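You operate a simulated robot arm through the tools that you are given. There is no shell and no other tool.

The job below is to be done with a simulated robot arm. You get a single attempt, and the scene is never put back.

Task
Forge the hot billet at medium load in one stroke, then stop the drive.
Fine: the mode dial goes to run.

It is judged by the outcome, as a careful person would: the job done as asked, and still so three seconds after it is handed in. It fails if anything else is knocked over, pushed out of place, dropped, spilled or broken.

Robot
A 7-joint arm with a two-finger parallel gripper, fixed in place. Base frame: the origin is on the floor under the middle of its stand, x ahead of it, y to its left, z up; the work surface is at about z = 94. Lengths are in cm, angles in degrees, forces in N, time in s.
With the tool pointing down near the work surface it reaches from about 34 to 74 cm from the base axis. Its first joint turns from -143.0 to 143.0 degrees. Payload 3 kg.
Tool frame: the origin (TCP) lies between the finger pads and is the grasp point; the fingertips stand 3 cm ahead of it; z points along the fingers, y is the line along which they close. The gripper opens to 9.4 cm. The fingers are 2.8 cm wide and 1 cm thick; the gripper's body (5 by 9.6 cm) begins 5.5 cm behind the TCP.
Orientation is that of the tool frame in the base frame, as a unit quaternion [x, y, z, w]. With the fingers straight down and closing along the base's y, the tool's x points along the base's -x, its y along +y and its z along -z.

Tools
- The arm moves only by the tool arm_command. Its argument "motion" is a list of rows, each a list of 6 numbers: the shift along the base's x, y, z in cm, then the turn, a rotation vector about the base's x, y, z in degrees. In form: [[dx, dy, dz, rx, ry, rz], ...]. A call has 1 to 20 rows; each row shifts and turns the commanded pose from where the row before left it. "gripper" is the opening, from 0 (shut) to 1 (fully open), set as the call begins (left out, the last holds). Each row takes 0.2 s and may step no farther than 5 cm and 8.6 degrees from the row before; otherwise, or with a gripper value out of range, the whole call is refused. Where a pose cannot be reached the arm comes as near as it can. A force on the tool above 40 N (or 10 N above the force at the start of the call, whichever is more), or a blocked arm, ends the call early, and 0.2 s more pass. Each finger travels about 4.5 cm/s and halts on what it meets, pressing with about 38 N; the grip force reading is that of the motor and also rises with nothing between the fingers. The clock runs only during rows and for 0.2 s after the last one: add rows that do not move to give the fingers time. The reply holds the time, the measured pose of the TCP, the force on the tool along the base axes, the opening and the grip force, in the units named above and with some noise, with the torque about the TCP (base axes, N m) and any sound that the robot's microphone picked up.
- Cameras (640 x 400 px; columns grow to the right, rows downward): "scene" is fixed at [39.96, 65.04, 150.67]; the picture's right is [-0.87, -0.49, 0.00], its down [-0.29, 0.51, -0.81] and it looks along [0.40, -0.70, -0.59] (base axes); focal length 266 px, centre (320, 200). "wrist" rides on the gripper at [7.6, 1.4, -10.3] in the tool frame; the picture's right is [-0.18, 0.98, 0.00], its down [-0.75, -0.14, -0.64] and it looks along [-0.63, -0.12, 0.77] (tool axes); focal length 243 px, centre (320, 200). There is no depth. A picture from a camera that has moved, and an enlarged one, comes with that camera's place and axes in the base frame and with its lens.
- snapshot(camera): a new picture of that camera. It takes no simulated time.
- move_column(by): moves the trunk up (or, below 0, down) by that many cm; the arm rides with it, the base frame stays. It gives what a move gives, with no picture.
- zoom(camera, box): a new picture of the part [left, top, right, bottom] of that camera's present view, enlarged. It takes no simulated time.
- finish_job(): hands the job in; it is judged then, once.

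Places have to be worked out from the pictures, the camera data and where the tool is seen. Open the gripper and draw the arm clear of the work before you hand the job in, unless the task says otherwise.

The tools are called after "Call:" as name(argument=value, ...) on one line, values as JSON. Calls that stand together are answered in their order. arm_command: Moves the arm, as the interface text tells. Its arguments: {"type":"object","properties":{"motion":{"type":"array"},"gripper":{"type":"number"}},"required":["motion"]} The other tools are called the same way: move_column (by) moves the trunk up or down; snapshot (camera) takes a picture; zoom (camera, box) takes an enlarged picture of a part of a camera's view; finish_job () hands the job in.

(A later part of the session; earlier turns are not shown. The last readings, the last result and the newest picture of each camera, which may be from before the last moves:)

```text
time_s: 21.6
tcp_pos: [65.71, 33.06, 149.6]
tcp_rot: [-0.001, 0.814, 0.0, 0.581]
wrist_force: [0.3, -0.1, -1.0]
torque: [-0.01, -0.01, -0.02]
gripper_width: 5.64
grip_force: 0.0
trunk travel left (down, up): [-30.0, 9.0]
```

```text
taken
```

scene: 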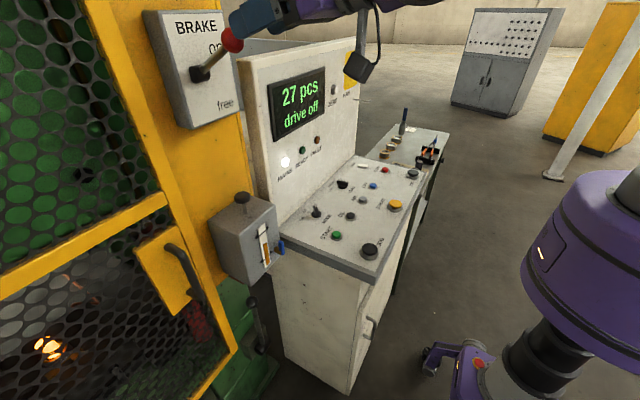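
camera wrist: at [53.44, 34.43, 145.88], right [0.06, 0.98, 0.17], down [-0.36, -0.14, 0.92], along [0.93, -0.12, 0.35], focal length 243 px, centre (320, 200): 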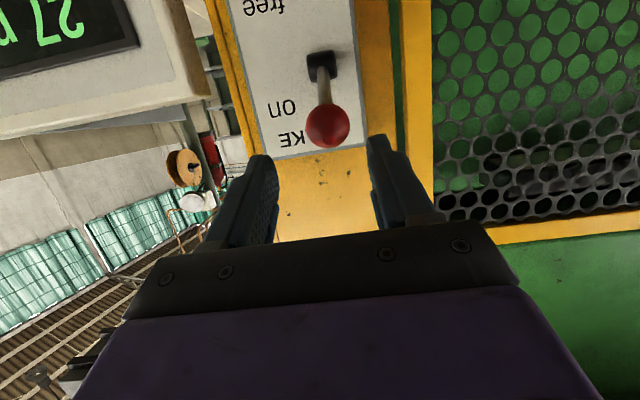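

The ball is at ≈ (71.9,33.6,147.0) and 3.2 cm across, centred between the open fingers. I'll move forward so the pads straddle it, then close.

Call:
arm_command(motion=[[0, 0.5, -1.6, 0, 0, 0], [1.6, 0, -0.2, 0, 0, 0], [1.6, 0, -0.2, 0, 0, 0], [1.5, 0, -0.1, 0, 0, 0], [0, 0, 0, 0, 0, 0]])

Call:
snapshot(camera="wrist")

Call:
zoom(camera="scene", box=[140, 0, 320, 120])

```text
time_s: 22.8
tcp_pos: [70.37, 33.65, 147.33]
tcp_rot: [0.0, 0.814, -0.001, 0.58]
wrist_force: [0.8, 1.3, -0.7]
torque: [0.02, 0.0, 0.01]
gripper_width: 5.64
grip_force: 0.1
trunk travel left (down, up): [-30.0, 9.0]
```

```text
taken
camera wrist: at [58.07, 35.07, 143.63], right [0.06, 0.98, 0.17], down [-0.36, -0.14, 0.92], along [0.93, -0.12, 0.35], focal length 243 px, centre (320, 200)
```

wrist: 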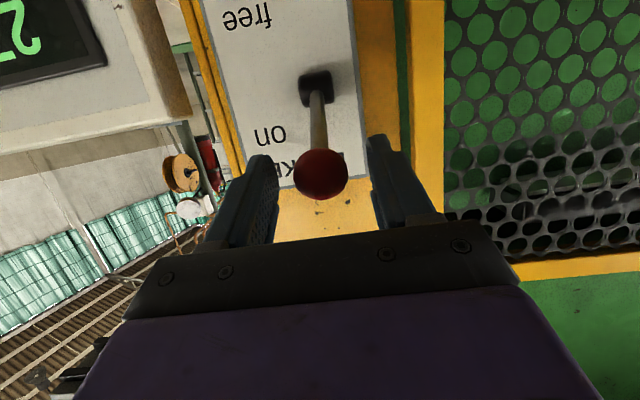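

```text
3.33 times, centred on (230, 60) of scene
camera zoom: at [39.96, 65.04, 150.67], right [-0.87, -0.49, 0.0], down [-0.29, 0.51, -0.81], along [0.4, -0.7, -0.59], focal length 887 px, centre (620, 667)
```

zoom: 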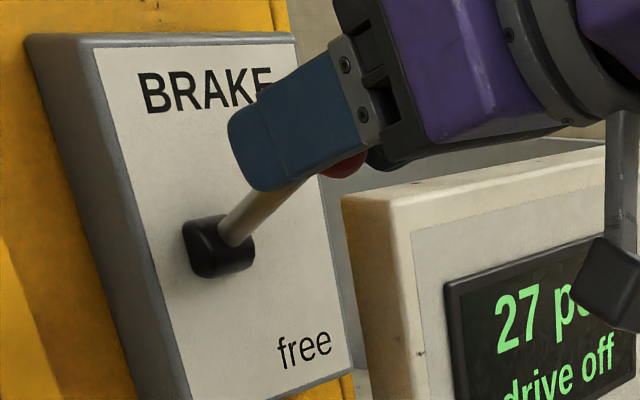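

The ball sits between the pads. I'll close on it.

Call:
arm_command(motion=[[0, 0, 0, 0, 0, 0], [0, 0, 0, 0, 0, 0], [0, 0, 0, 0, 0, 0]], gripper=0)

```text
time_s: 23.6
tcp_pos: [70.4, 33.7, 147.33]
tcp_rot: [0.0, 0.815, -0.001, 0.579]
wrist_force: [1.0, -0.2, -2.9]
torque: [-0.07, 0.16, -0.03]
gripper_width: 3.1
grip_force: 41.2
trunk travel left (down, up): [-30.0, 9.0]
```

Holding the ball (3.1 cm). I'll swing the lever down along its arc toward "free", starting with the first half to check that it follows.

Call:
arm_command(motion=[[-0.6, -0.0, -1.4, 0, -3, 0], [-0.45, 0, -1.7, 0, -3, 0], [-0.15, 0, -1.8, 0, -3, 0], [0, 0, 0, 0, 0, 0]])

Call:
zoom(camera="scene", box=[140, 0, 320, 120])

```text
time_s: 24.6
tcp_pos: [68.97, 33.64, 142.7]
tcp_rot: [-0.001, 0.766, 0.0, 0.643]
wrist_force: [-3.0, -0.2, 11.8]
torque: [-0.05, -1.42, 0.15]
gripper_width: 3.1
grip_force: 44.9
trunk travel left (down, up): [-30.0, 9.0]
```

```text
3.33 times, centred on (230, 60) of scene
camera zoom: at [39.96, 65.04, 150.67], right [-0.87, -0.49, 0.0], down [-0.29, 0.51, -0.81], along [0.4, -0.7, -0.59], focal length 887 px, centre (620, 667)
```

zoom: 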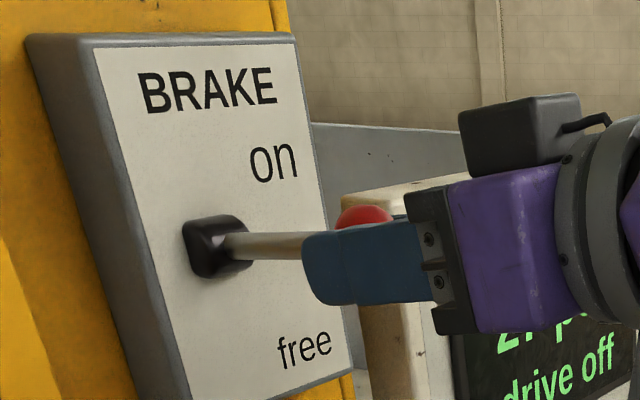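

The lever is now about horizontal and following with only ~12 N of resistance. I'll continue the second half of the arc.

Call:
arm_command(motion=[[0.15, 0, -1.8, 0, -2, 0], [0.45, 0, -1.8, 0, -2, 0], [0.65, 0, -1.6, 0, -2, 0], [0, 0, 0, 0, 0, 0]])

Call:
zoom(camera="scene", box=[140, 0, 320, 120])

```text
time_s: 25.6
tcp_pos: [69.91, 33.73, 137.39]
tcp_rot: [-0.001, 0.732, 0.0, 0.681]
wrist_force: [-19.5, -1.6, -2.7]
torque: [0.0, -0.68, -0.1]
gripper_width: 3.12
grip_force: 45.5
trunk travel left (down, up): [-30.0, 9.0]
```

```text
3.33 times, centred on (230, 60) of scene
camera zoom: at [39.96, 65.04, 150.67], right [-0.87, -0.49, 0.0], down [-0.29, 0.51, -0.81], along [0.4, -0.7, -0.59], focal length 887 px, centre (620, 667)
```

zoom: 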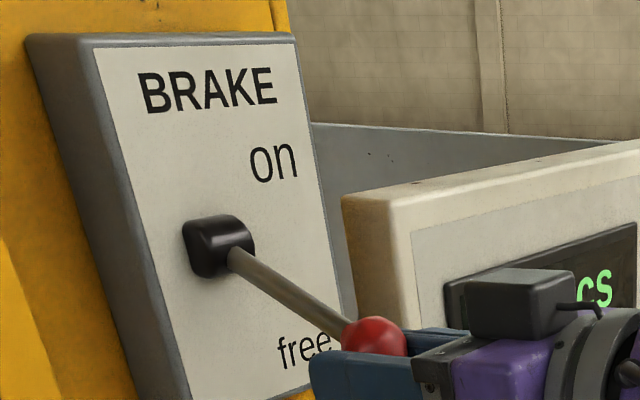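

The lever is down at "free". I'll nudge it slightly further to confirm it's on its stop, then let go.

Call:
arm_command(motion=[[0.1, 0, -0.5, 0, 0, 0], [0.1, 0, -0.5, 0, 0, 0], [0, 0, 0, 0, 0, 0]])

Call:
zoom(camera="scene", box=[140, 0, 320, 120])

```text
time_s: 26.4
tcp_pos: [70.35, 33.79, 136.56]
tcp_rot: [-0.001, 0.731, 0.0, 0.682]
wrist_force: [-3.5, 1.8, 11.2]
torque: [-0.02, -1.44, -0.04]
gripper_width: 3.12
grip_force: 45.5
trunk travel left (down, up): [-30.0, 9.0]
```

```text
3.33 times, centred on (230, 60) of scene
camera zoom: at [39.96, 65.04, 150.67], right [-0.87, -0.49, 0.0], down [-0.29, 0.51, -0.81], along [0.4, -0.7, -0.59], focal length 887 px, centre (620, 667)
```

zoom: 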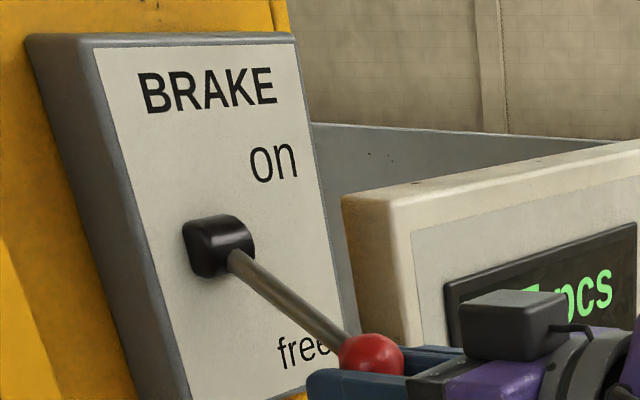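

Call:
arm_command(motion=[[0.2, 0, -0.5, 0, 0, 0], [0.2, 0, -0.5, 0, 0, 0], [0, 0, 0, 0, 0, 0]])

Call:
zoom(camera="scene", box=[140, 0, 320, 120])

```text
time_s: 27.2
tcp_pos: [70.61, 33.79, 135.57]
tcp_rot: [0.0, 0.731, -0.001, 0.683]
wrist_force: [7.8, 8.3, 35.8]
torque: [-0.03, -0.42, 0.1]
gripper_width: 3.11
grip_force: 45.1
trunk travel left (down, up): [-30.0, 9.0]
```

```text
3.33 times, centred on (230, 60) of scene
camera zoom: at [39.96, 65.04, 150.67], right [-0.87, -0.49, 0.0], down [-0.29, 0.51, -0.81], along [0.4, -0.7, -0.59], focal length 887 px, centre (620, 667)
```

zoom: 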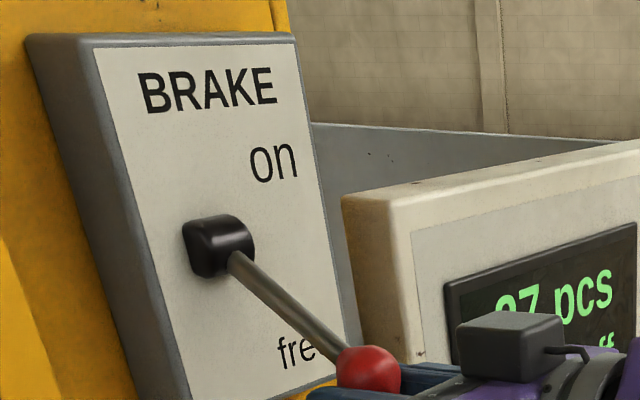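

Force rose to ~36 N, so the lever is on its "free" stop. I'll open and back straight away from the ball, then check the lever stays put.

Call:
arm_command(motion=[[0, 0, 0.3, 0, 0, 0], [0, 0, 0.3, 0, 0, 0], [0, 0, 0, 0, 0, 0], [-2, 0, 0, 0, 0, 0], [-3, 0, 0, 0, 0, 0], [-2, -3, 0, 0, 3, 0]], gripper=0.6)

Call:
snapshot(camera="scene")

```text
time_s: 28.6
tcp_pos: [63.92, 30.6, 136.18]
tcp_rot: [-0.001, 0.75, 0.0, 0.662]
wrist_force: [0.8, 0.6, 0.4]
torque: [0.0, -0.03, -0.03]
gripper_width: 5.64
grip_force: 0.0
trunk travel left (down, up): [-30.0, 9.0]
```

```text
taken
```

scene: 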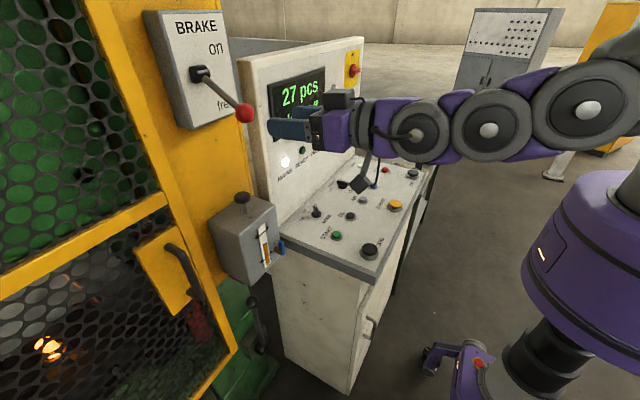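

The brake lever now rests at "free". Next I'll close the fingers, bring the tool vertical and move above START (≈ (65.1,10.9)).

Call:
arm_command(motion=[[-0.2, -2, -2, 0, 8.2, 0], [-0.2, -2, -2, 0, 8.2, 0], [0.2, -2, -2, 0, 8.2, 0], [0.2, -2, -2.5, 0, 8.2, 0], [0.2, -2, -2.5, 0, 8.2, 0], [0.2, -2, -2.5, 0, 8.2, 0], [0.2, -2, -2.5, 0, 8.2, 0], [0.2, -2, -2.5, 0, 8.2, 0], [0.2, -2, -2.5, 0, 8.2, 0], [0.2, -1.6, -2.5, 0, 8.2, 0], [0, 0, 0, 0, 0, 0]], gripper=0)

Call:
snapshot(camera="wrist")

Call:
snapshot(camera="scene")

```text
time_s: 31.0
tcp_pos: [64.93, 11.17, 112.52]
tcp_rot: [-0.001, 1.0, -0.001, 0.008]
wrist_force: [0.1, 0.1, 0.3]
torque: [0.04, 0.01, 0.01]
gripper_width: 0.0
grip_force: 32.7
trunk travel left (down, up): [-30.0, 9.0]
```

```text
taken
camera wrist: at [57.09, 12.56, 122.67], right [0.18, 0.98, 0.0], down [0.74, -0.14, 0.65], along [0.64, -0.12, -0.76], focal length 243 px, centre (320, 200)
```

wrist: 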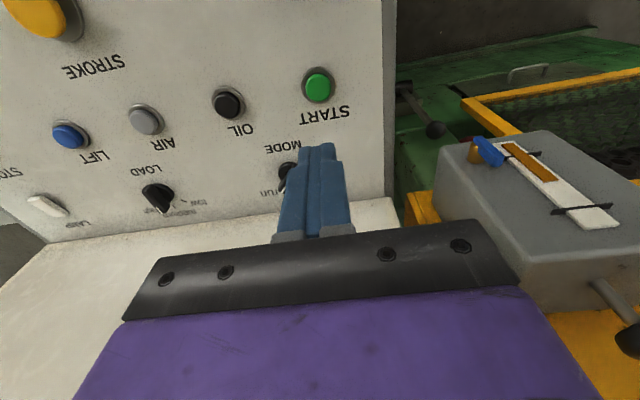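

```text
taken
```

scene: 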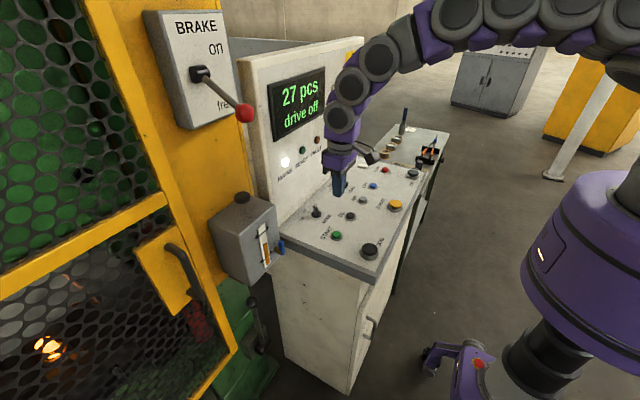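

START is at ≈ (64.7,11.0), almost directly below. I'll go down to just above it.

Call:
arm_command(motion=[[-0.05, -0.05, -4, 0, 0, 0], [-0.1, -0.05, -4, 0, 0, 0], [-0.05, 0, -3, 0, 0, 0], [0, 0, -2, 0, 0, 0], [0, 0, 0, 0, 0, 0]])

Call:
zoom(camera="scene", box=[290, 190, 390, 270])

Call:
snapshot(camera="wrist")

```text
time_s: 32.2
tcp_pos: [64.9, 10.72, 99.34]
tcp_rot: [0.0, 1.0, 0.0, 0.01]
wrist_force: [-0.7, 0.5, -0.3]
torque: [-0.01, 0.01, -0.02]
gripper_width: 0.0
grip_force: 32.7
trunk travel left (down, up): [-30.0, 9.0]
```

```text
5.00 times, centred on (340, 230) of scene
camera zoom: at [39.96, 65.04, 150.67], right [-0.87, -0.49, 0.0], down [-0.29, 0.51, -0.81], along [0.4, -0.7, -0.59], focal length 1331 px, centre (220, 50)
```

zoom: 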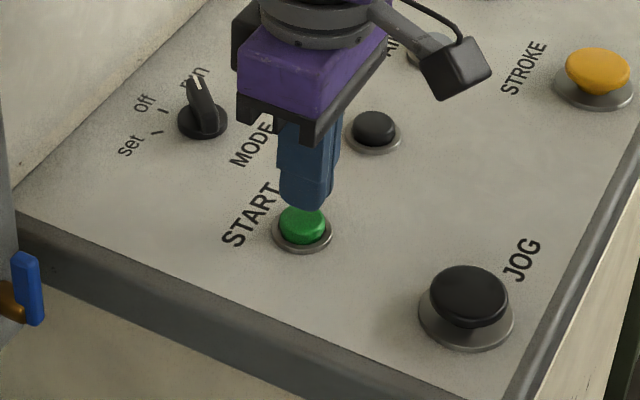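

```text
taken
camera wrist: at [57.1, 12.05, 109.67], right [0.18, 0.98, 0.0], down [0.74, -0.14, 0.65], along [0.64, -0.12, -0.76], focal length 243 px, centre (320, 200)
```

wrist: 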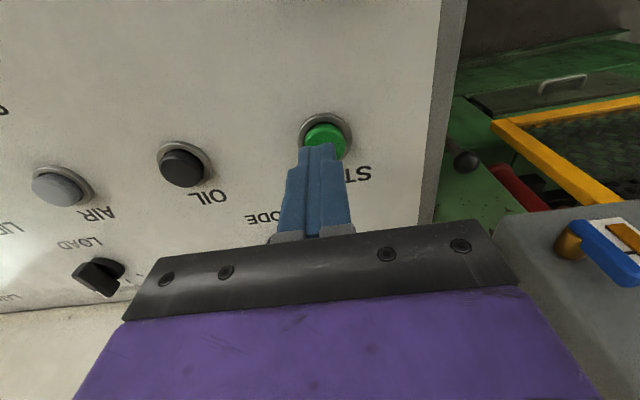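

The tip is about 1.5 cm above START and 0.3 cm to one side. I'll correct that and press in small steps.

Call:
arm_command(motion=[[-0.2, 0.35, -0.5, 0, 0, 0], [0, 0, -0.5, 0, 0, 0], [0, 0, -0.4, 0, 0, 0], [0, 0, -0.4, 0, 0, 0]])

Call:
zoom(camera="scene", box=[240, 60, 380, 180])

```text
time_s: 33.2
tcp_pos: [64.64, 11.3, 97.76]
tcp_rot: [0.0, 1.0, 0.0, 0.009]
wrist_force: [0.0, 3.4, 14.7]
torque: [0.07, 0.22, -0.05]
gripper_width: 0.0
grip_force: 32.9
trunk travel left (down, up): [-30.0, 9.0]
heard: click
```

```text
3.33 times, centred on (310, 120) of scene
camera zoom: at [39.96, 65.04, 150.67], right [-0.87, -0.49, 0.0], down [-0.29, 0.51, -0.81], along [0.4, -0.7, -0.59], focal length 887 px, centre (353, 467)
```

zoom: 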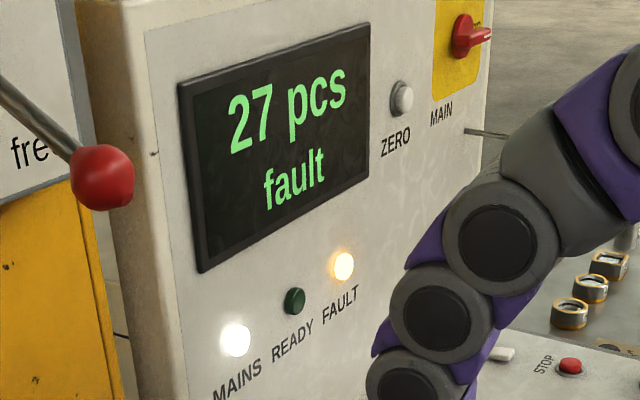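

START clicked, but the display now shows "fault" and the FAULT lamp is lit, so a precondition isn't met. I'll lift off the button, press nothing else, and inspect the guard, lubricator, and lamps.

Call:
arm_command(motion=[[0, 0, 1.5, 0, 0, 0], [0, 0, 4, 0, 0, 0], [0, -2, 4, 0, 0, 0], [0, -3, 3, 0, 0, 0]])

Call:
snapshot(camera="scene")

Call:
snapshot(camera="wrist")

Call:
zoom(camera="scene", box=[120, 180, 300, 300])

```text
time_s: 34.2
tcp_pos: [64.72, 6.13, 110.47]
tcp_rot: [-0.001, 1.0, 0.0, 0.007]
wrist_force: [0.1, 0.1, 0.6]
torque: [0.0, -0.01, -0.03]
gripper_width: 0.0
grip_force: 33.5
trunk travel left (down, up): [-30.0, 9.0]
```

```text
taken
```

scene: 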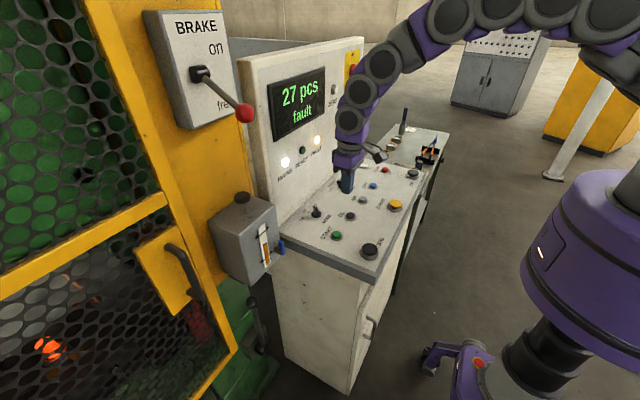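

```text
taken
camera wrist: at [56.85, 7.32, 120.59], right [0.18, 0.98, 0.0], down [0.74, -0.14, 0.65], along [0.64, -0.12, -0.76], focal length 243 px, centre (320, 200)
```

wrist: 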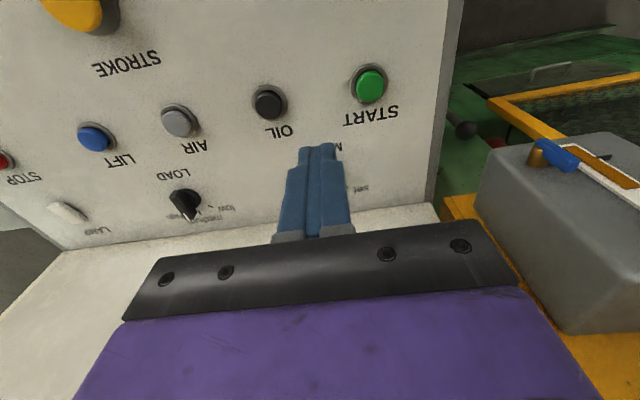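

```text
3.33 times, centred on (210, 240) of scene
camera zoom: at [39.96, 65.04, 150.67], right [-0.87, -0.49, 0.0], down [-0.29, 0.51, -0.81], along [0.4, -0.7, -0.59], focal length 887 px, centre (687, 67)
```

zoom: 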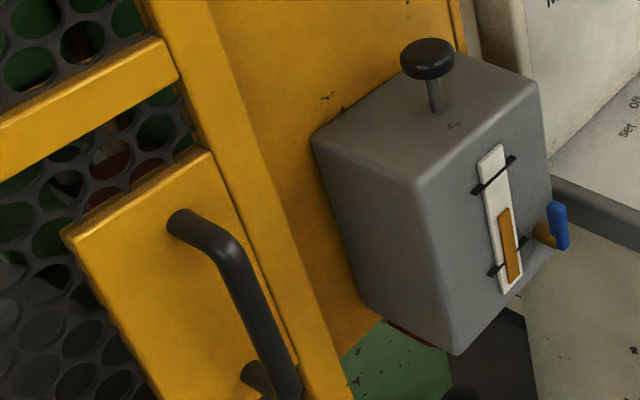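

Call:
zoom(camera="wrist", box=[440, 0, 640, 340])

Call:
zoom(camera="scene", box=[0, 300, 120, 400])

Call:
zoom(camera="scene", box=[180, 260, 300, 400])

Call:
zoom(camera="scene", box=[100, 180, 220, 320])

Call:
zoom(camera="scene", box=[260, 60, 370, 190])

```text
1.18 times, centred on (540, 170) of wrist
camera zoom: at [56.85, 7.32, 120.59], right [0.18, 0.98, 0.0], down [0.74, -0.14, 0.65], along [0.64, -0.12, -0.76], focal length 285 px, centre (61, 235)
```

zoom: 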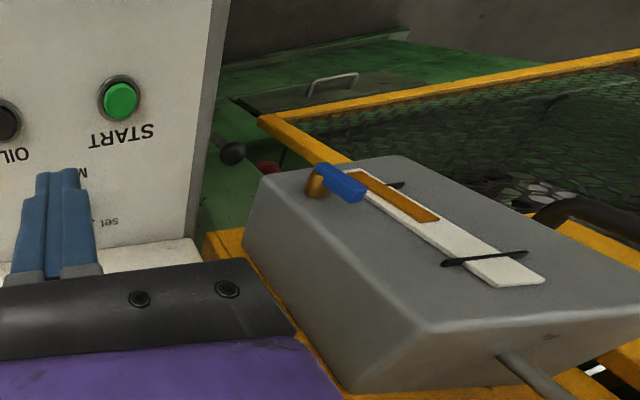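

```text
4.00 times, centred on (60, 350) of scene
camera zoom: at [39.96, 65.04, 150.67], right [-0.87, -0.49, 0.0], down [-0.29, 0.51, -0.81], along [0.4, -0.7, -0.59], focal length 1065 px, centre (1360, -400)
```

zoom: 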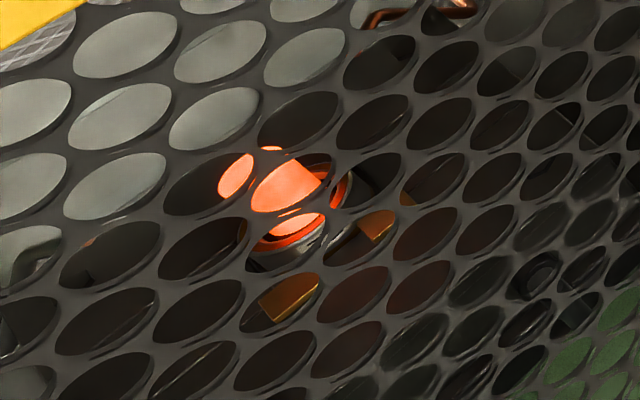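

```text
2.86 times, centred on (240, 330) of scene
camera zoom: at [39.96, 65.04, 150.67], right [-0.87, -0.49, 0.0], down [-0.29, 0.51, -0.81], along [0.4, -0.7, -0.59], focal length 761 px, centre (549, -171)
```

zoom: 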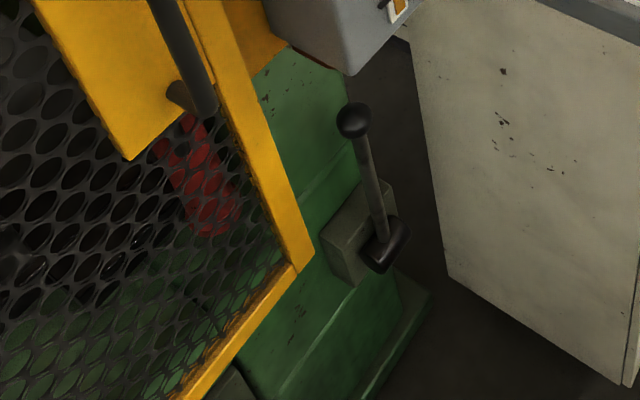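

```text
2.86 times, centred on (160, 250) of scene
camera zoom: at [39.96, 65.04, 150.67], right [-0.87, -0.49, 0.0], down [-0.29, 0.51, -0.81], along [0.4, -0.7, -0.59], focal length 761 px, centre (777, 57)
```

zoom: 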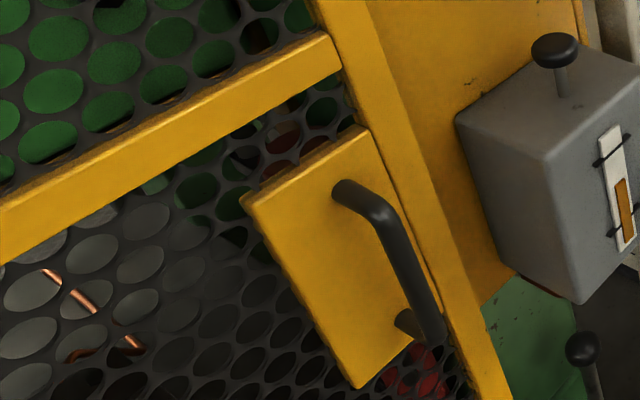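

```text
3.08 times, centred on (315, 125) of scene
camera zoom: at [39.96, 65.04, 150.67], right [-0.87, -0.49, 0.0], down [-0.29, 0.51, -0.81], along [0.4, -0.7, -0.59], focal length 819 px, centre (335, 431)
```

zoom: 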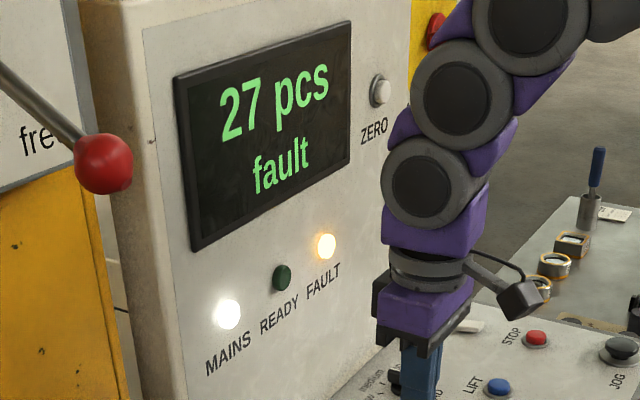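

The billet is visibly starting to cool, so I'll use free zooms to find the missing condition before spending any more time.

Call:
zoom(camera="wrist", box=[520, 120, 600, 170])

Call:
zoom(camera="scene", box=[255, 215, 295, 265])

Call:
zoom(camera="scene", box=[60, 0, 150, 60])

Call:
zoom(camera="scene", box=[200, 120, 260, 220])

Call:
zoom(camera="scene", box=[310, 160, 420, 260])

Call:
zoom(camera="scene", box=[320, 50, 370, 110])

Call:
zoom(camera="wrist", box=[440, 0, 640, 120])

```text
8.00 times, centred on (560, 145) of wrist
camera zoom: at [56.85, 7.32, 120.59], right [0.18, 0.98, 0.0], down [0.74, -0.14, 0.65], along [0.64, -0.12, -0.76], focal length 1941 px, centre (-1600, 640)
```

zoom: 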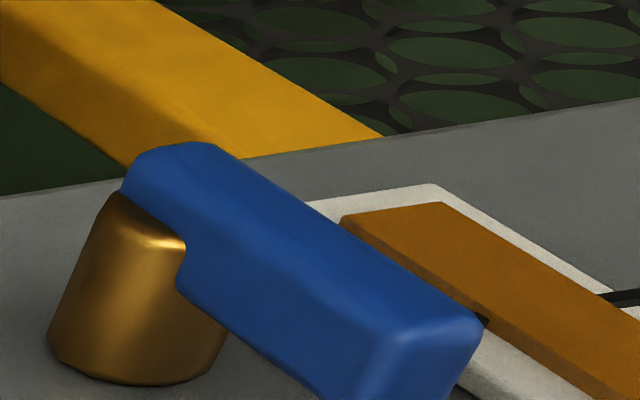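

```text
8.00 times, centred on (275, 240) of scene
camera zoom: at [39.96, 65.04, 150.67], right [-0.87, -0.49, 0.0], down [-0.29, 0.51, -0.81], along [0.4, -0.7, -0.59], focal length 2130 px, centre (680, -120)
```

zoom: 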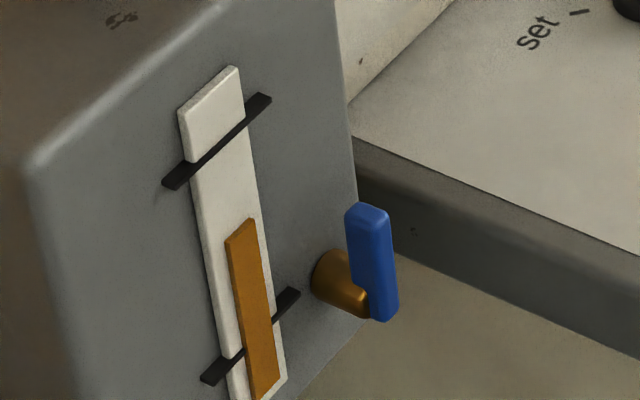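

```text
6.67 times, centred on (105, 30) of scene
camera zoom: at [39.96, 65.04, 150.67], right [-0.87, -0.49, 0.0], down [-0.29, 0.51, -0.81], along [0.4, -0.7, -0.59], focal length 1775 px, centre (1753, 1333)
```

zoom: 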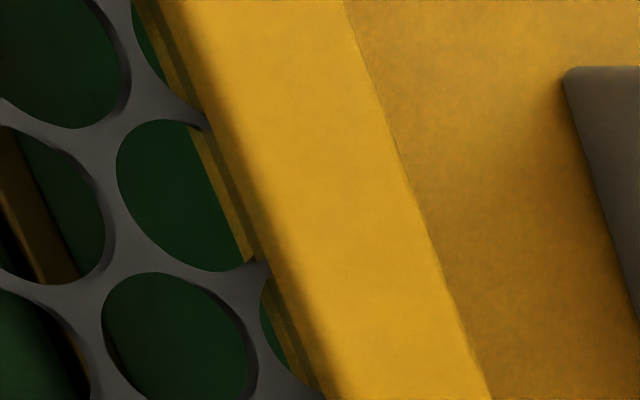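

```text
4.00 times, centred on (230, 170) of scene
camera zoom: at [39.96, 65.04, 150.67], right [-0.87, -0.49, 0.0], down [-0.29, 0.51, -0.81], along [0.4, -0.7, -0.59], focal length 1065 px, centre (680, 320)
```

zoom: 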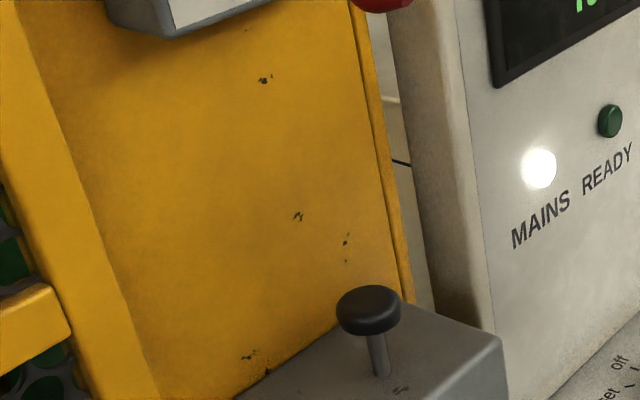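

```text
4.00 times, centred on (365, 210) of scene
camera zoom: at [39.96, 65.04, 150.67], right [-0.87, -0.49, 0.0], down [-0.29, 0.51, -0.81], along [0.4, -0.7, -0.59], focal length 1065 px, centre (140, 160)
```

zoom: 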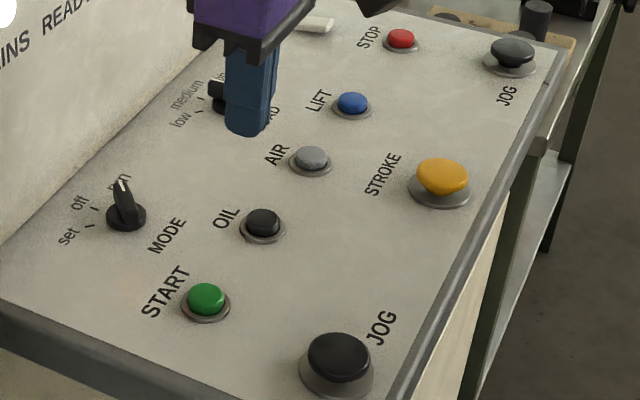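

```text
6.67 times, centred on (345, 80) of scene
camera zoom: at [39.96, 65.04, 150.67], right [-0.87, -0.49, 0.0], down [-0.29, 0.51, -0.81], along [0.4, -0.7, -0.59], focal length 1775 px, centre (153, 1000)
```

zoom: 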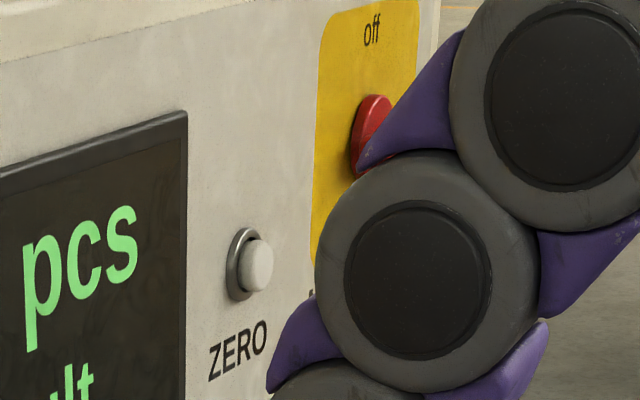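

```text
3.20 times, centred on (540, 60) of wrist
camera zoom: at [56.85, 7.32, 120.59], right [0.18, 0.98, 0.0], down [0.74, -0.14, 0.65], along [0.64, -0.12, -0.76], focal length 776 px, centre (-384, 648)
```

zoom: 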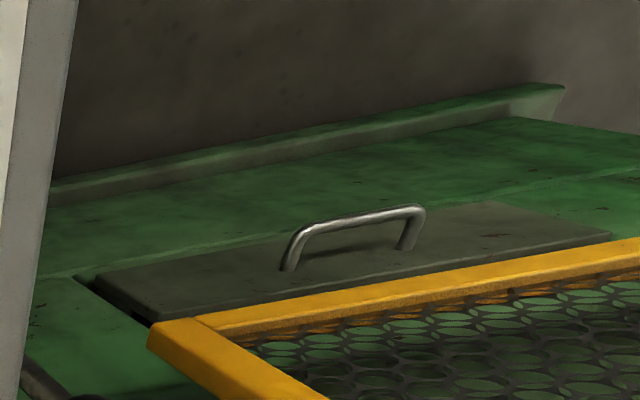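

Call:
zoom(camera="scene", box=[240, 285, 300, 355])

Call:
zoom(camera="wrist", box=[430, 100, 530, 180])

Call:
zoom(camera="scene", box=[160, 290, 250, 400])

Call:
zoom(camera="scene", box=[0, 200, 200, 340])

Call:
zoom(camera="scene", box=[375, 120, 455, 180])

```text
5.71 times, centred on (270, 320) of scene
camera zoom: at [39.96, 65.04, 150.67], right [-0.87, -0.49, 0.0], down [-0.29, 0.51, -0.81], along [0.4, -0.7, -0.59], focal length 1521 px, centre (606, -486)
```

zoom: 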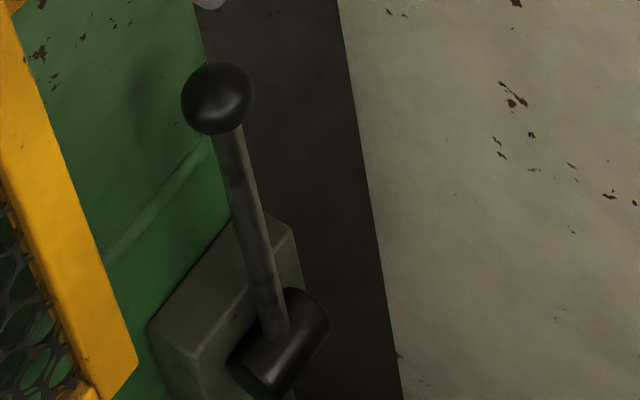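

```text
5.00 times, centred on (480, 140) of wrist
camera zoom: at [56.85, 7.32, 120.59], right [0.18, 0.98, 0.0], down [0.74, -0.14, 0.65], along [0.64, -0.12, -0.76], focal length 1213 px, centre (-480, 500)
```

zoom: 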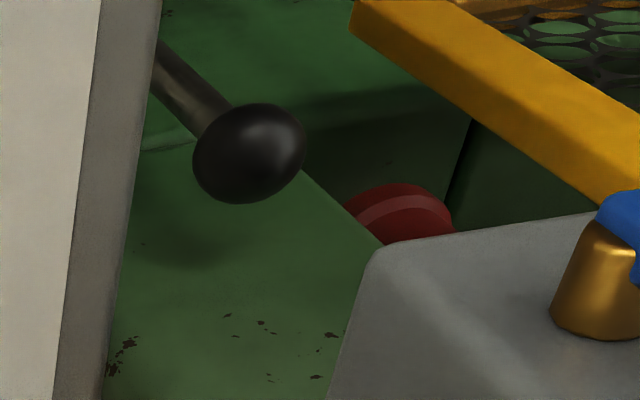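

```text
3.64 times, centred on (205, 345) of scene
camera zoom: at [39.96, 65.04, 150.67], right [-0.87, -0.49, 0.0], down [-0.29, 0.51, -0.81], along [0.4, -0.7, -0.59], focal length 968 px, centre (738, -327)
```

zoom: 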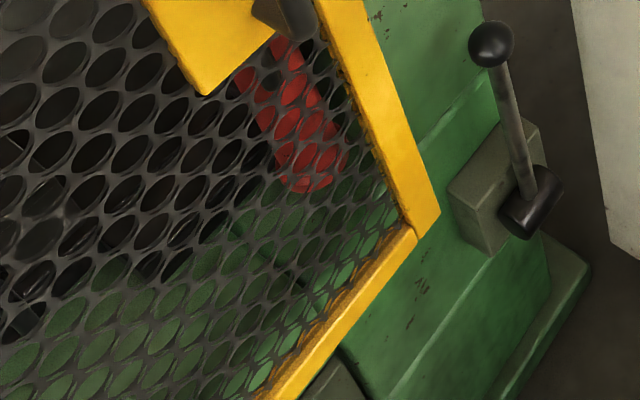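

```text
2.86 times, centred on (100, 270) of scene
camera zoom: at [39.96, 65.04, 150.67], right [-0.87, -0.49, 0.0], down [-0.29, 0.51, -0.81], along [0.4, -0.7, -0.59], focal length 761 px, centre (949, 0)
```

zoom: 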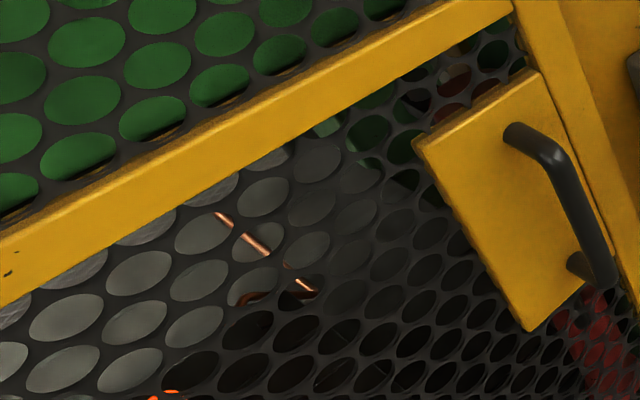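

```text
6.67 times, centred on (415, 150) of scene
camera zoom: at [39.96, 65.04, 150.67], right [-0.87, -0.49, 0.0], down [-0.29, 0.51, -0.81], along [0.4, -0.7, -0.59], focal length 1775 px, centre (-313, 533)
```

zoom: 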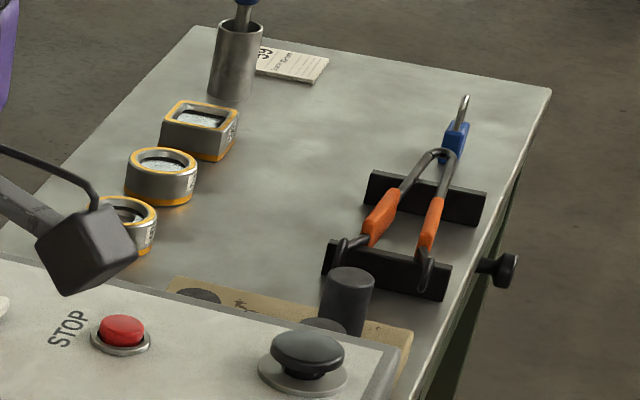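

Call:
zoom(camera="scene", box=[0, 230, 64, 270])

Call:
zoom(camera="scene", box=[126, 180, 190, 220])

Call:
zoom(camera="scene", box=[140, 0, 236, 60])

Call:
zoom(camera="scene", box=[160, 80, 256, 140])

Call:
zoom(camera="scene", box=[190, 330, 254, 400])

```text
10.00 times, centred on (32, 250) of scene
camera zoom: at [39.96, 65.04, 150.67], right [-0.87, -0.49, 0.0], down [-0.29, 0.51, -0.81], along [0.4, -0.7, -0.59], focal length 2662 px, centre (3200, -300)
```

zoom: 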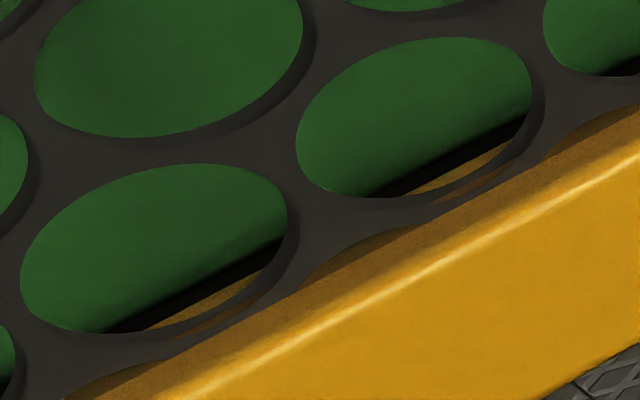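

```text
10.00 times, centred on (158, 200) of scene
camera zoom: at [39.96, 65.04, 150.67], right [-0.87, -0.49, 0.0], down [-0.29, 0.51, -0.81], along [0.4, -0.7, -0.59], focal length 2662 px, centre (1940, 200)
```

zoom: 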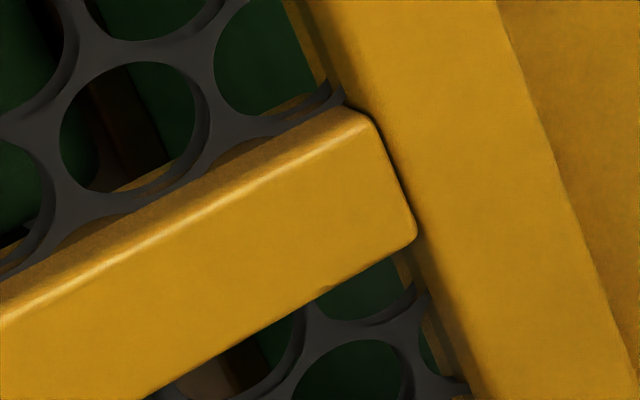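

```text
6.67 times, centred on (188, 30) of scene
camera zoom: at [39.96, 65.04, 150.67], right [-0.87, -0.49, 0.0], down [-0.29, 0.51, -0.81], along [0.4, -0.7, -0.59], focal length 1775 px, centre (1200, 1333)
```

zoom: 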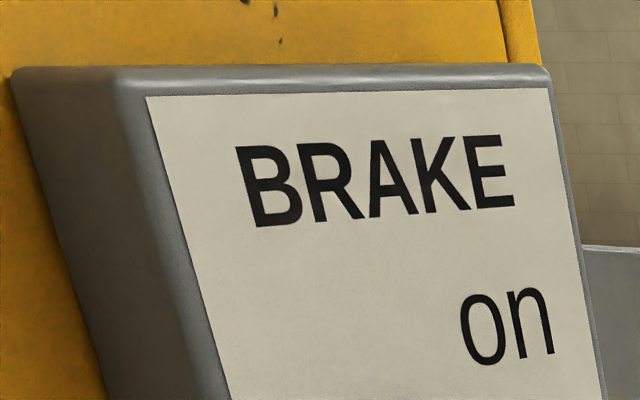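

```text
6.67 times, centred on (208, 110) of scene
camera zoom: at [39.96, 65.04, 150.67], right [-0.87, -0.49, 0.0], down [-0.29, 0.51, -0.81], along [0.4, -0.7, -0.59], focal length 1775 px, centre (1067, 800)
```

zoom: 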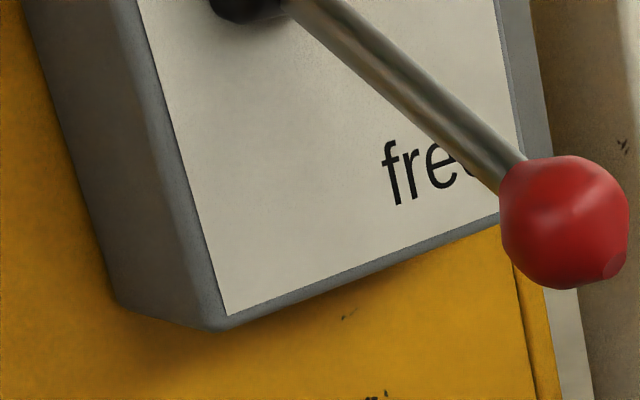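

```text
5.71 times, centred on (222, 365) of scene
camera zoom: at [39.96, 65.04, 150.67], right [-0.87, -0.49, 0.0], down [-0.29, 0.51, -0.81], along [0.4, -0.7, -0.59], focal length 1521 px, centre (880, -743)
```

zoom: 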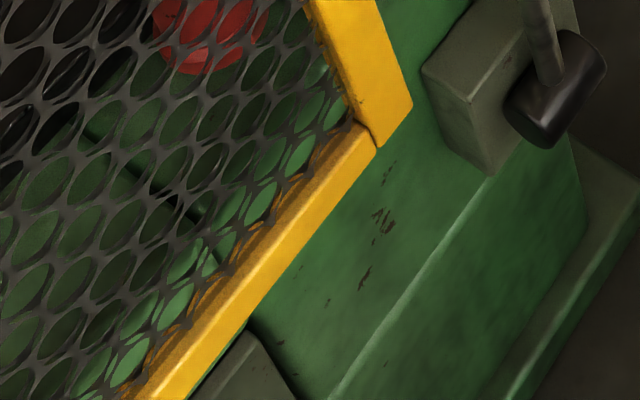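

The mid rail of the guard runs parallel to the frame, so the guard is shut. The brake is on its "free" stop and the oil is between its marks. The fault may be latched, and STOP is the natural and harmless way to clear it, so I'll go press STOP and see whether the display goes back to "drive off".

Call:
arm_command(motion=[[0, -4.6, -1, 0, -1.2, 0], [0, -4.6, -1, 0, -1.2, 0], [0, -4.6, -1, 0, -1.2, 0], [0, -4.6, -1, 0, -1.2, 0], [0, -4.6, -1, 0, -1.2, 0], [0, -4.6, -1.3, 0, -1.2, 0], [-0.2, -4.6, -1.3, 0, -1.2, 0], [-0.2, -4.6, -1.3, 0, -1.2, 0], [-0.2, -4.5, -1.3, 0, -1.2, 0], [0, 0, -1, 0, 0, 0], [0, 0, 0, 0, 0, 0]])

Call:
snapshot(camera="wrist")

Call:
snapshot(camera="scene")

```text
time_s: 36.6
tcp_pos: [64.04, -35.07, 99.04]
tcp_rot: [-0.001, 0.995, -0.001, 0.102]
wrist_force: [-0.7, -0.1, 0.1]
torque: [0.01, 0.0, 0.04]
gripper_width: 0.0
grip_force: 32.3
trunk travel left (down, up): [-30.0, 9.0]
```

```text
taken
camera wrist: at [54.37, -33.73, 107.63], right [0.18, 0.98, 0.04], down [0.61, -0.14, 0.78], along [0.77, -0.12, -0.62], focal length 243 px, centre (320, 200)
```

wrist: 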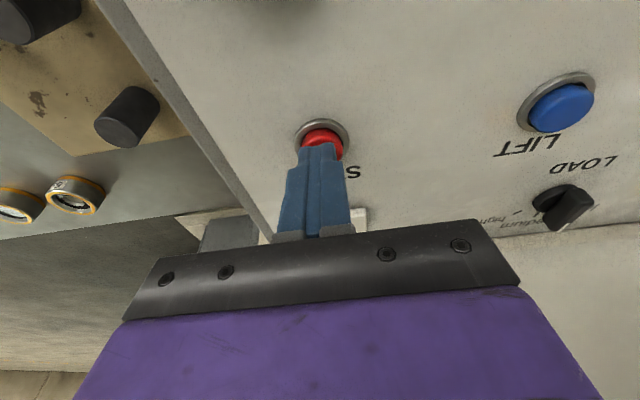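

```text
taken
```

scene: 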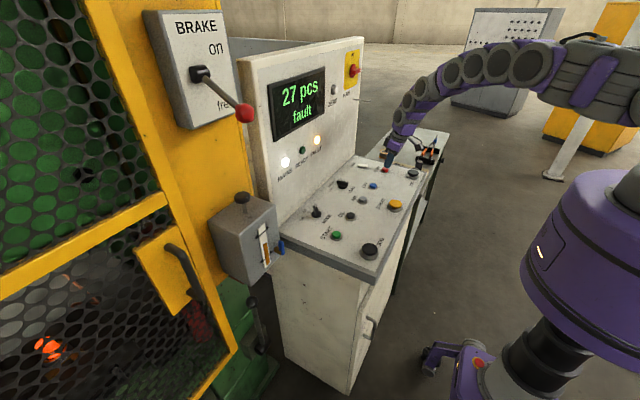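

The tip is right over STOP. Pressing it.

Call:
arm_command(motion=[[-0.1, 0, -0.6, 0, 0, 0], [0, 0, -0.5, 0, 0, 0], [0, 0, -0.4, 0, 0, 0]])

Call:
zoom(camera="scene", box=[240, 60, 380, 180])

Call:
zoom(camera="scene", box=[0, 300, 120, 400])

```text
time_s: 37.4
tcp_pos: [63.92, -35.08, 97.9]
tcp_rot: [-0.001, 0.995, -0.001, 0.104]
wrist_force: [-2.2, -3.3, 32.9]
torque: [-0.06, 0.14, 0.06]
gripper_width: 0.05
grip_force: 33.2
trunk travel left (down, up): [-30.0, 9.0]
heard: click
```

```text
3.33 times, centred on (310, 120) of scene
camera zoom: at [39.96, 65.04, 150.67], right [-0.87, -0.49, 0.0], down [-0.29, 0.51, -0.81], along [0.4, -0.7, -0.59], focal length 887 px, centre (353, 467)
```

zoom: 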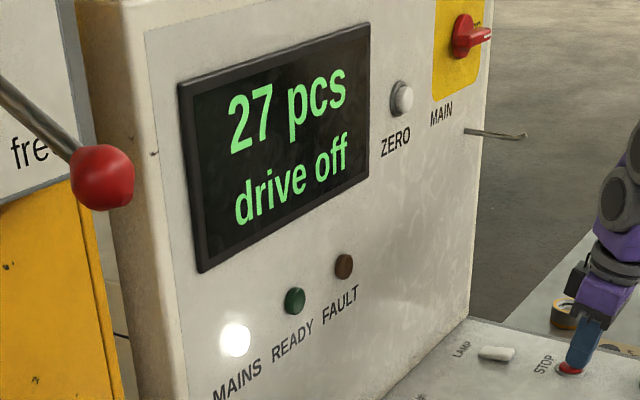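

```text
4.00 times, centred on (60, 350) of scene
camera zoom: at [39.96, 65.04, 150.67], right [-0.87, -0.49, 0.0], down [-0.29, 0.51, -0.81], along [0.4, -0.7, -0.59], focal length 1065 px, centre (1360, -400)
```

zoom: 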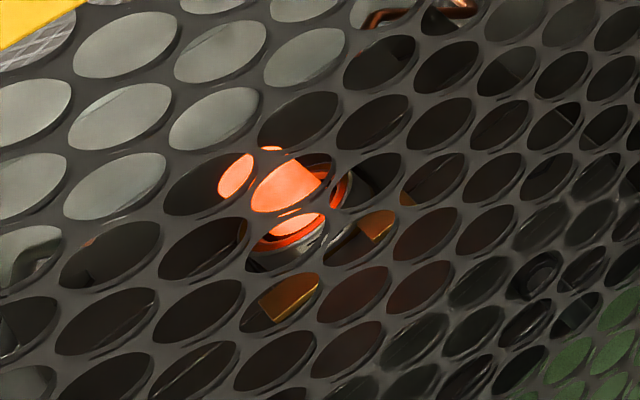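

STOP cleared the fault: the display says "drive off" again and the billet's colour is steady. With everything visible in order (mode run, load medium, brake free, guard shut, oil between marks), I'll go back and press START once more.

Call:
arm_command(motion=[[0, 0, 2, 0, 0, 0], [0, 4.6, 0.6, 0, 0, 0], [0, 4.6, 0.6, 0, 0, 0], [0, 4.6, 0, 0, 0, 0], [0, 4.6, 0, 0, 0, 0], [0, 4.6, 0, 0, 0, 0], [0, 4.6, 0, 0, 0, 0], [0, 4.6, 0, 0, 0, 0], [0, 4.6, 0, 0, 0, 0], [0, 4.6, 0, 0, 0, 0], [0, 4.6, -0.5, 0, 0, 0], [0.1, 0.2, -1, 0, 0, 0], [0, 0, -0.8, 0, 0, 0], [0, 0, -0.5, 0, 0, 0], [0, 0, -0.4, 0, 0, 0]])

Call:
snapshot(camera="scene")

Call:
snapshot(camera="wrist")

```text
time_s: 40.6
tcp_pos: [64.08, 11.21, 97.94]
tcp_rot: [0.0, 0.995, 0.001, 0.105]
wrist_force: [-3.6, 0.5, 36.9]
torque: [0.03, 0.31, -0.19]
gripper_width: 0.0
grip_force: 33.0
trunk travel left (down, up): [-30.0, 9.0]
heard: click
```

```text
taken
```

scene: 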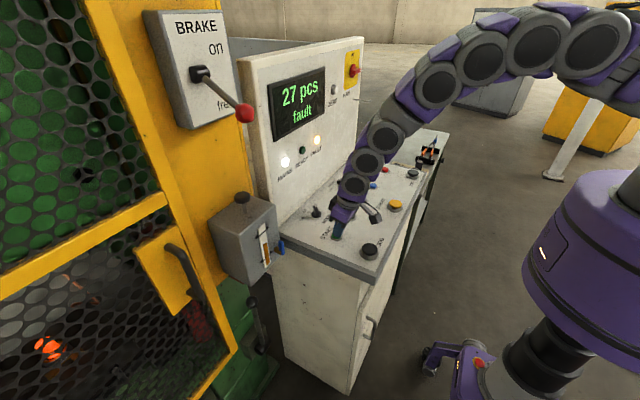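

```text
taken
camera wrist: at [54.42, 12.5, 106.44], right [0.18, 0.98, 0.04], down [0.6, -0.14, 0.79], along [0.78, -0.12, -0.62], focal length 243 px, centre (320, 200)
```

wrist: 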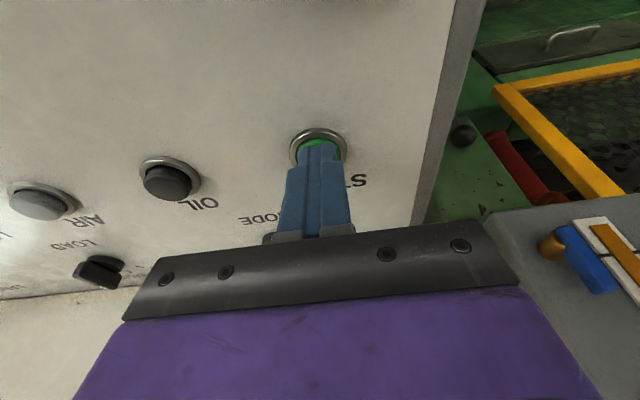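

Fault again, so a real precondition is missing. I'll look closely (no time passes) at the lubricator cock and the guard edge from this angle.

Call:
zoom(camera="wrist", box=[430, 20, 640, 210])

Call:
zoom(camera="wrist", box=[520, 200, 640, 300])

Call:
zoom(camera="scene", box=[150, 180, 250, 340])

Call:
zoom(camera="scene", box=[180, 200, 240, 300])

```text
2.11 times, centred on (535, 115) of wrist
camera zoom: at [54.42, 12.5, 106.44], right [0.18, 0.98, 0.04], down [0.6, -0.14, 0.79], along [0.78, -0.12, -0.62], focal length 511 px, centre (-133, 379)
```

zoom: 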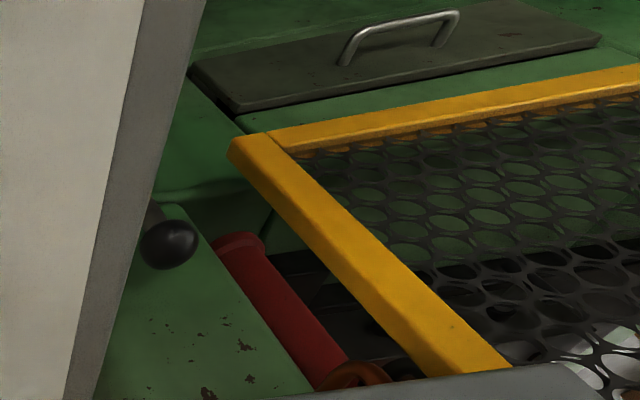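

```text
4.00 times, centred on (580, 250) of wrist
camera zoom: at [54.42, 12.5, 106.44], right [0.18, 0.98, 0.04], down [0.6, -0.14, 0.79], along [0.78, -0.12, -0.62], focal length 970 px, centre (-720, 0)
```

zoom: 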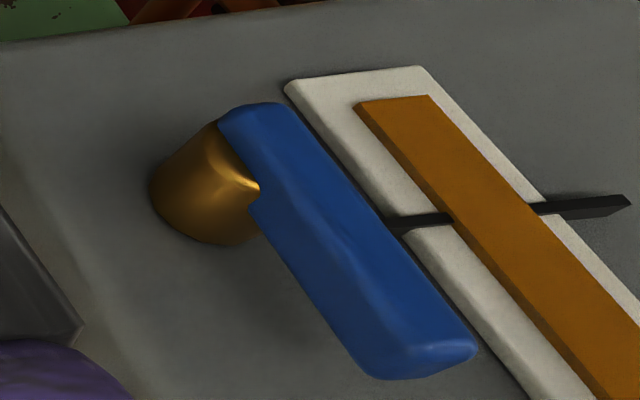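

```text
2.50 times, centred on (200, 260) of scene
camera zoom: at [39.96, 65.04, 150.67], right [-0.87, -0.49, 0.0], down [-0.29, 0.51, -0.81], along [0.4, -0.7, -0.59], focal length 666 px, centre (620, 50)
```

zoom: 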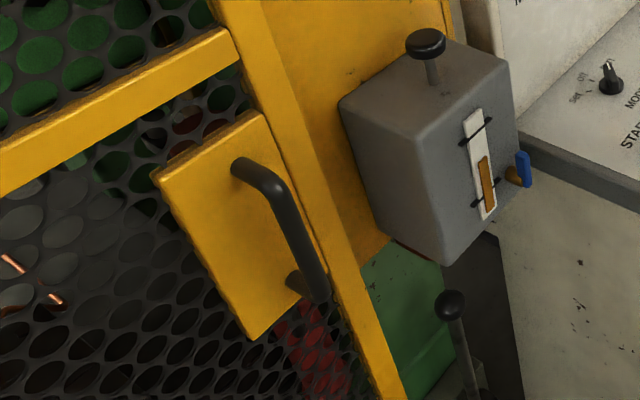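

```text
4.00 times, centred on (210, 250) of scene
camera zoom: at [39.96, 65.04, 150.67], right [-0.87, -0.49, 0.0], down [-0.29, 0.51, -0.81], along [0.4, -0.7, -0.59], focal length 1065 px, centre (760, 0)
```

zoom: 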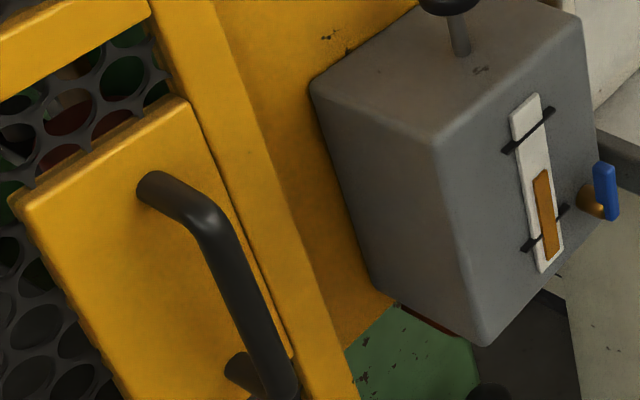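

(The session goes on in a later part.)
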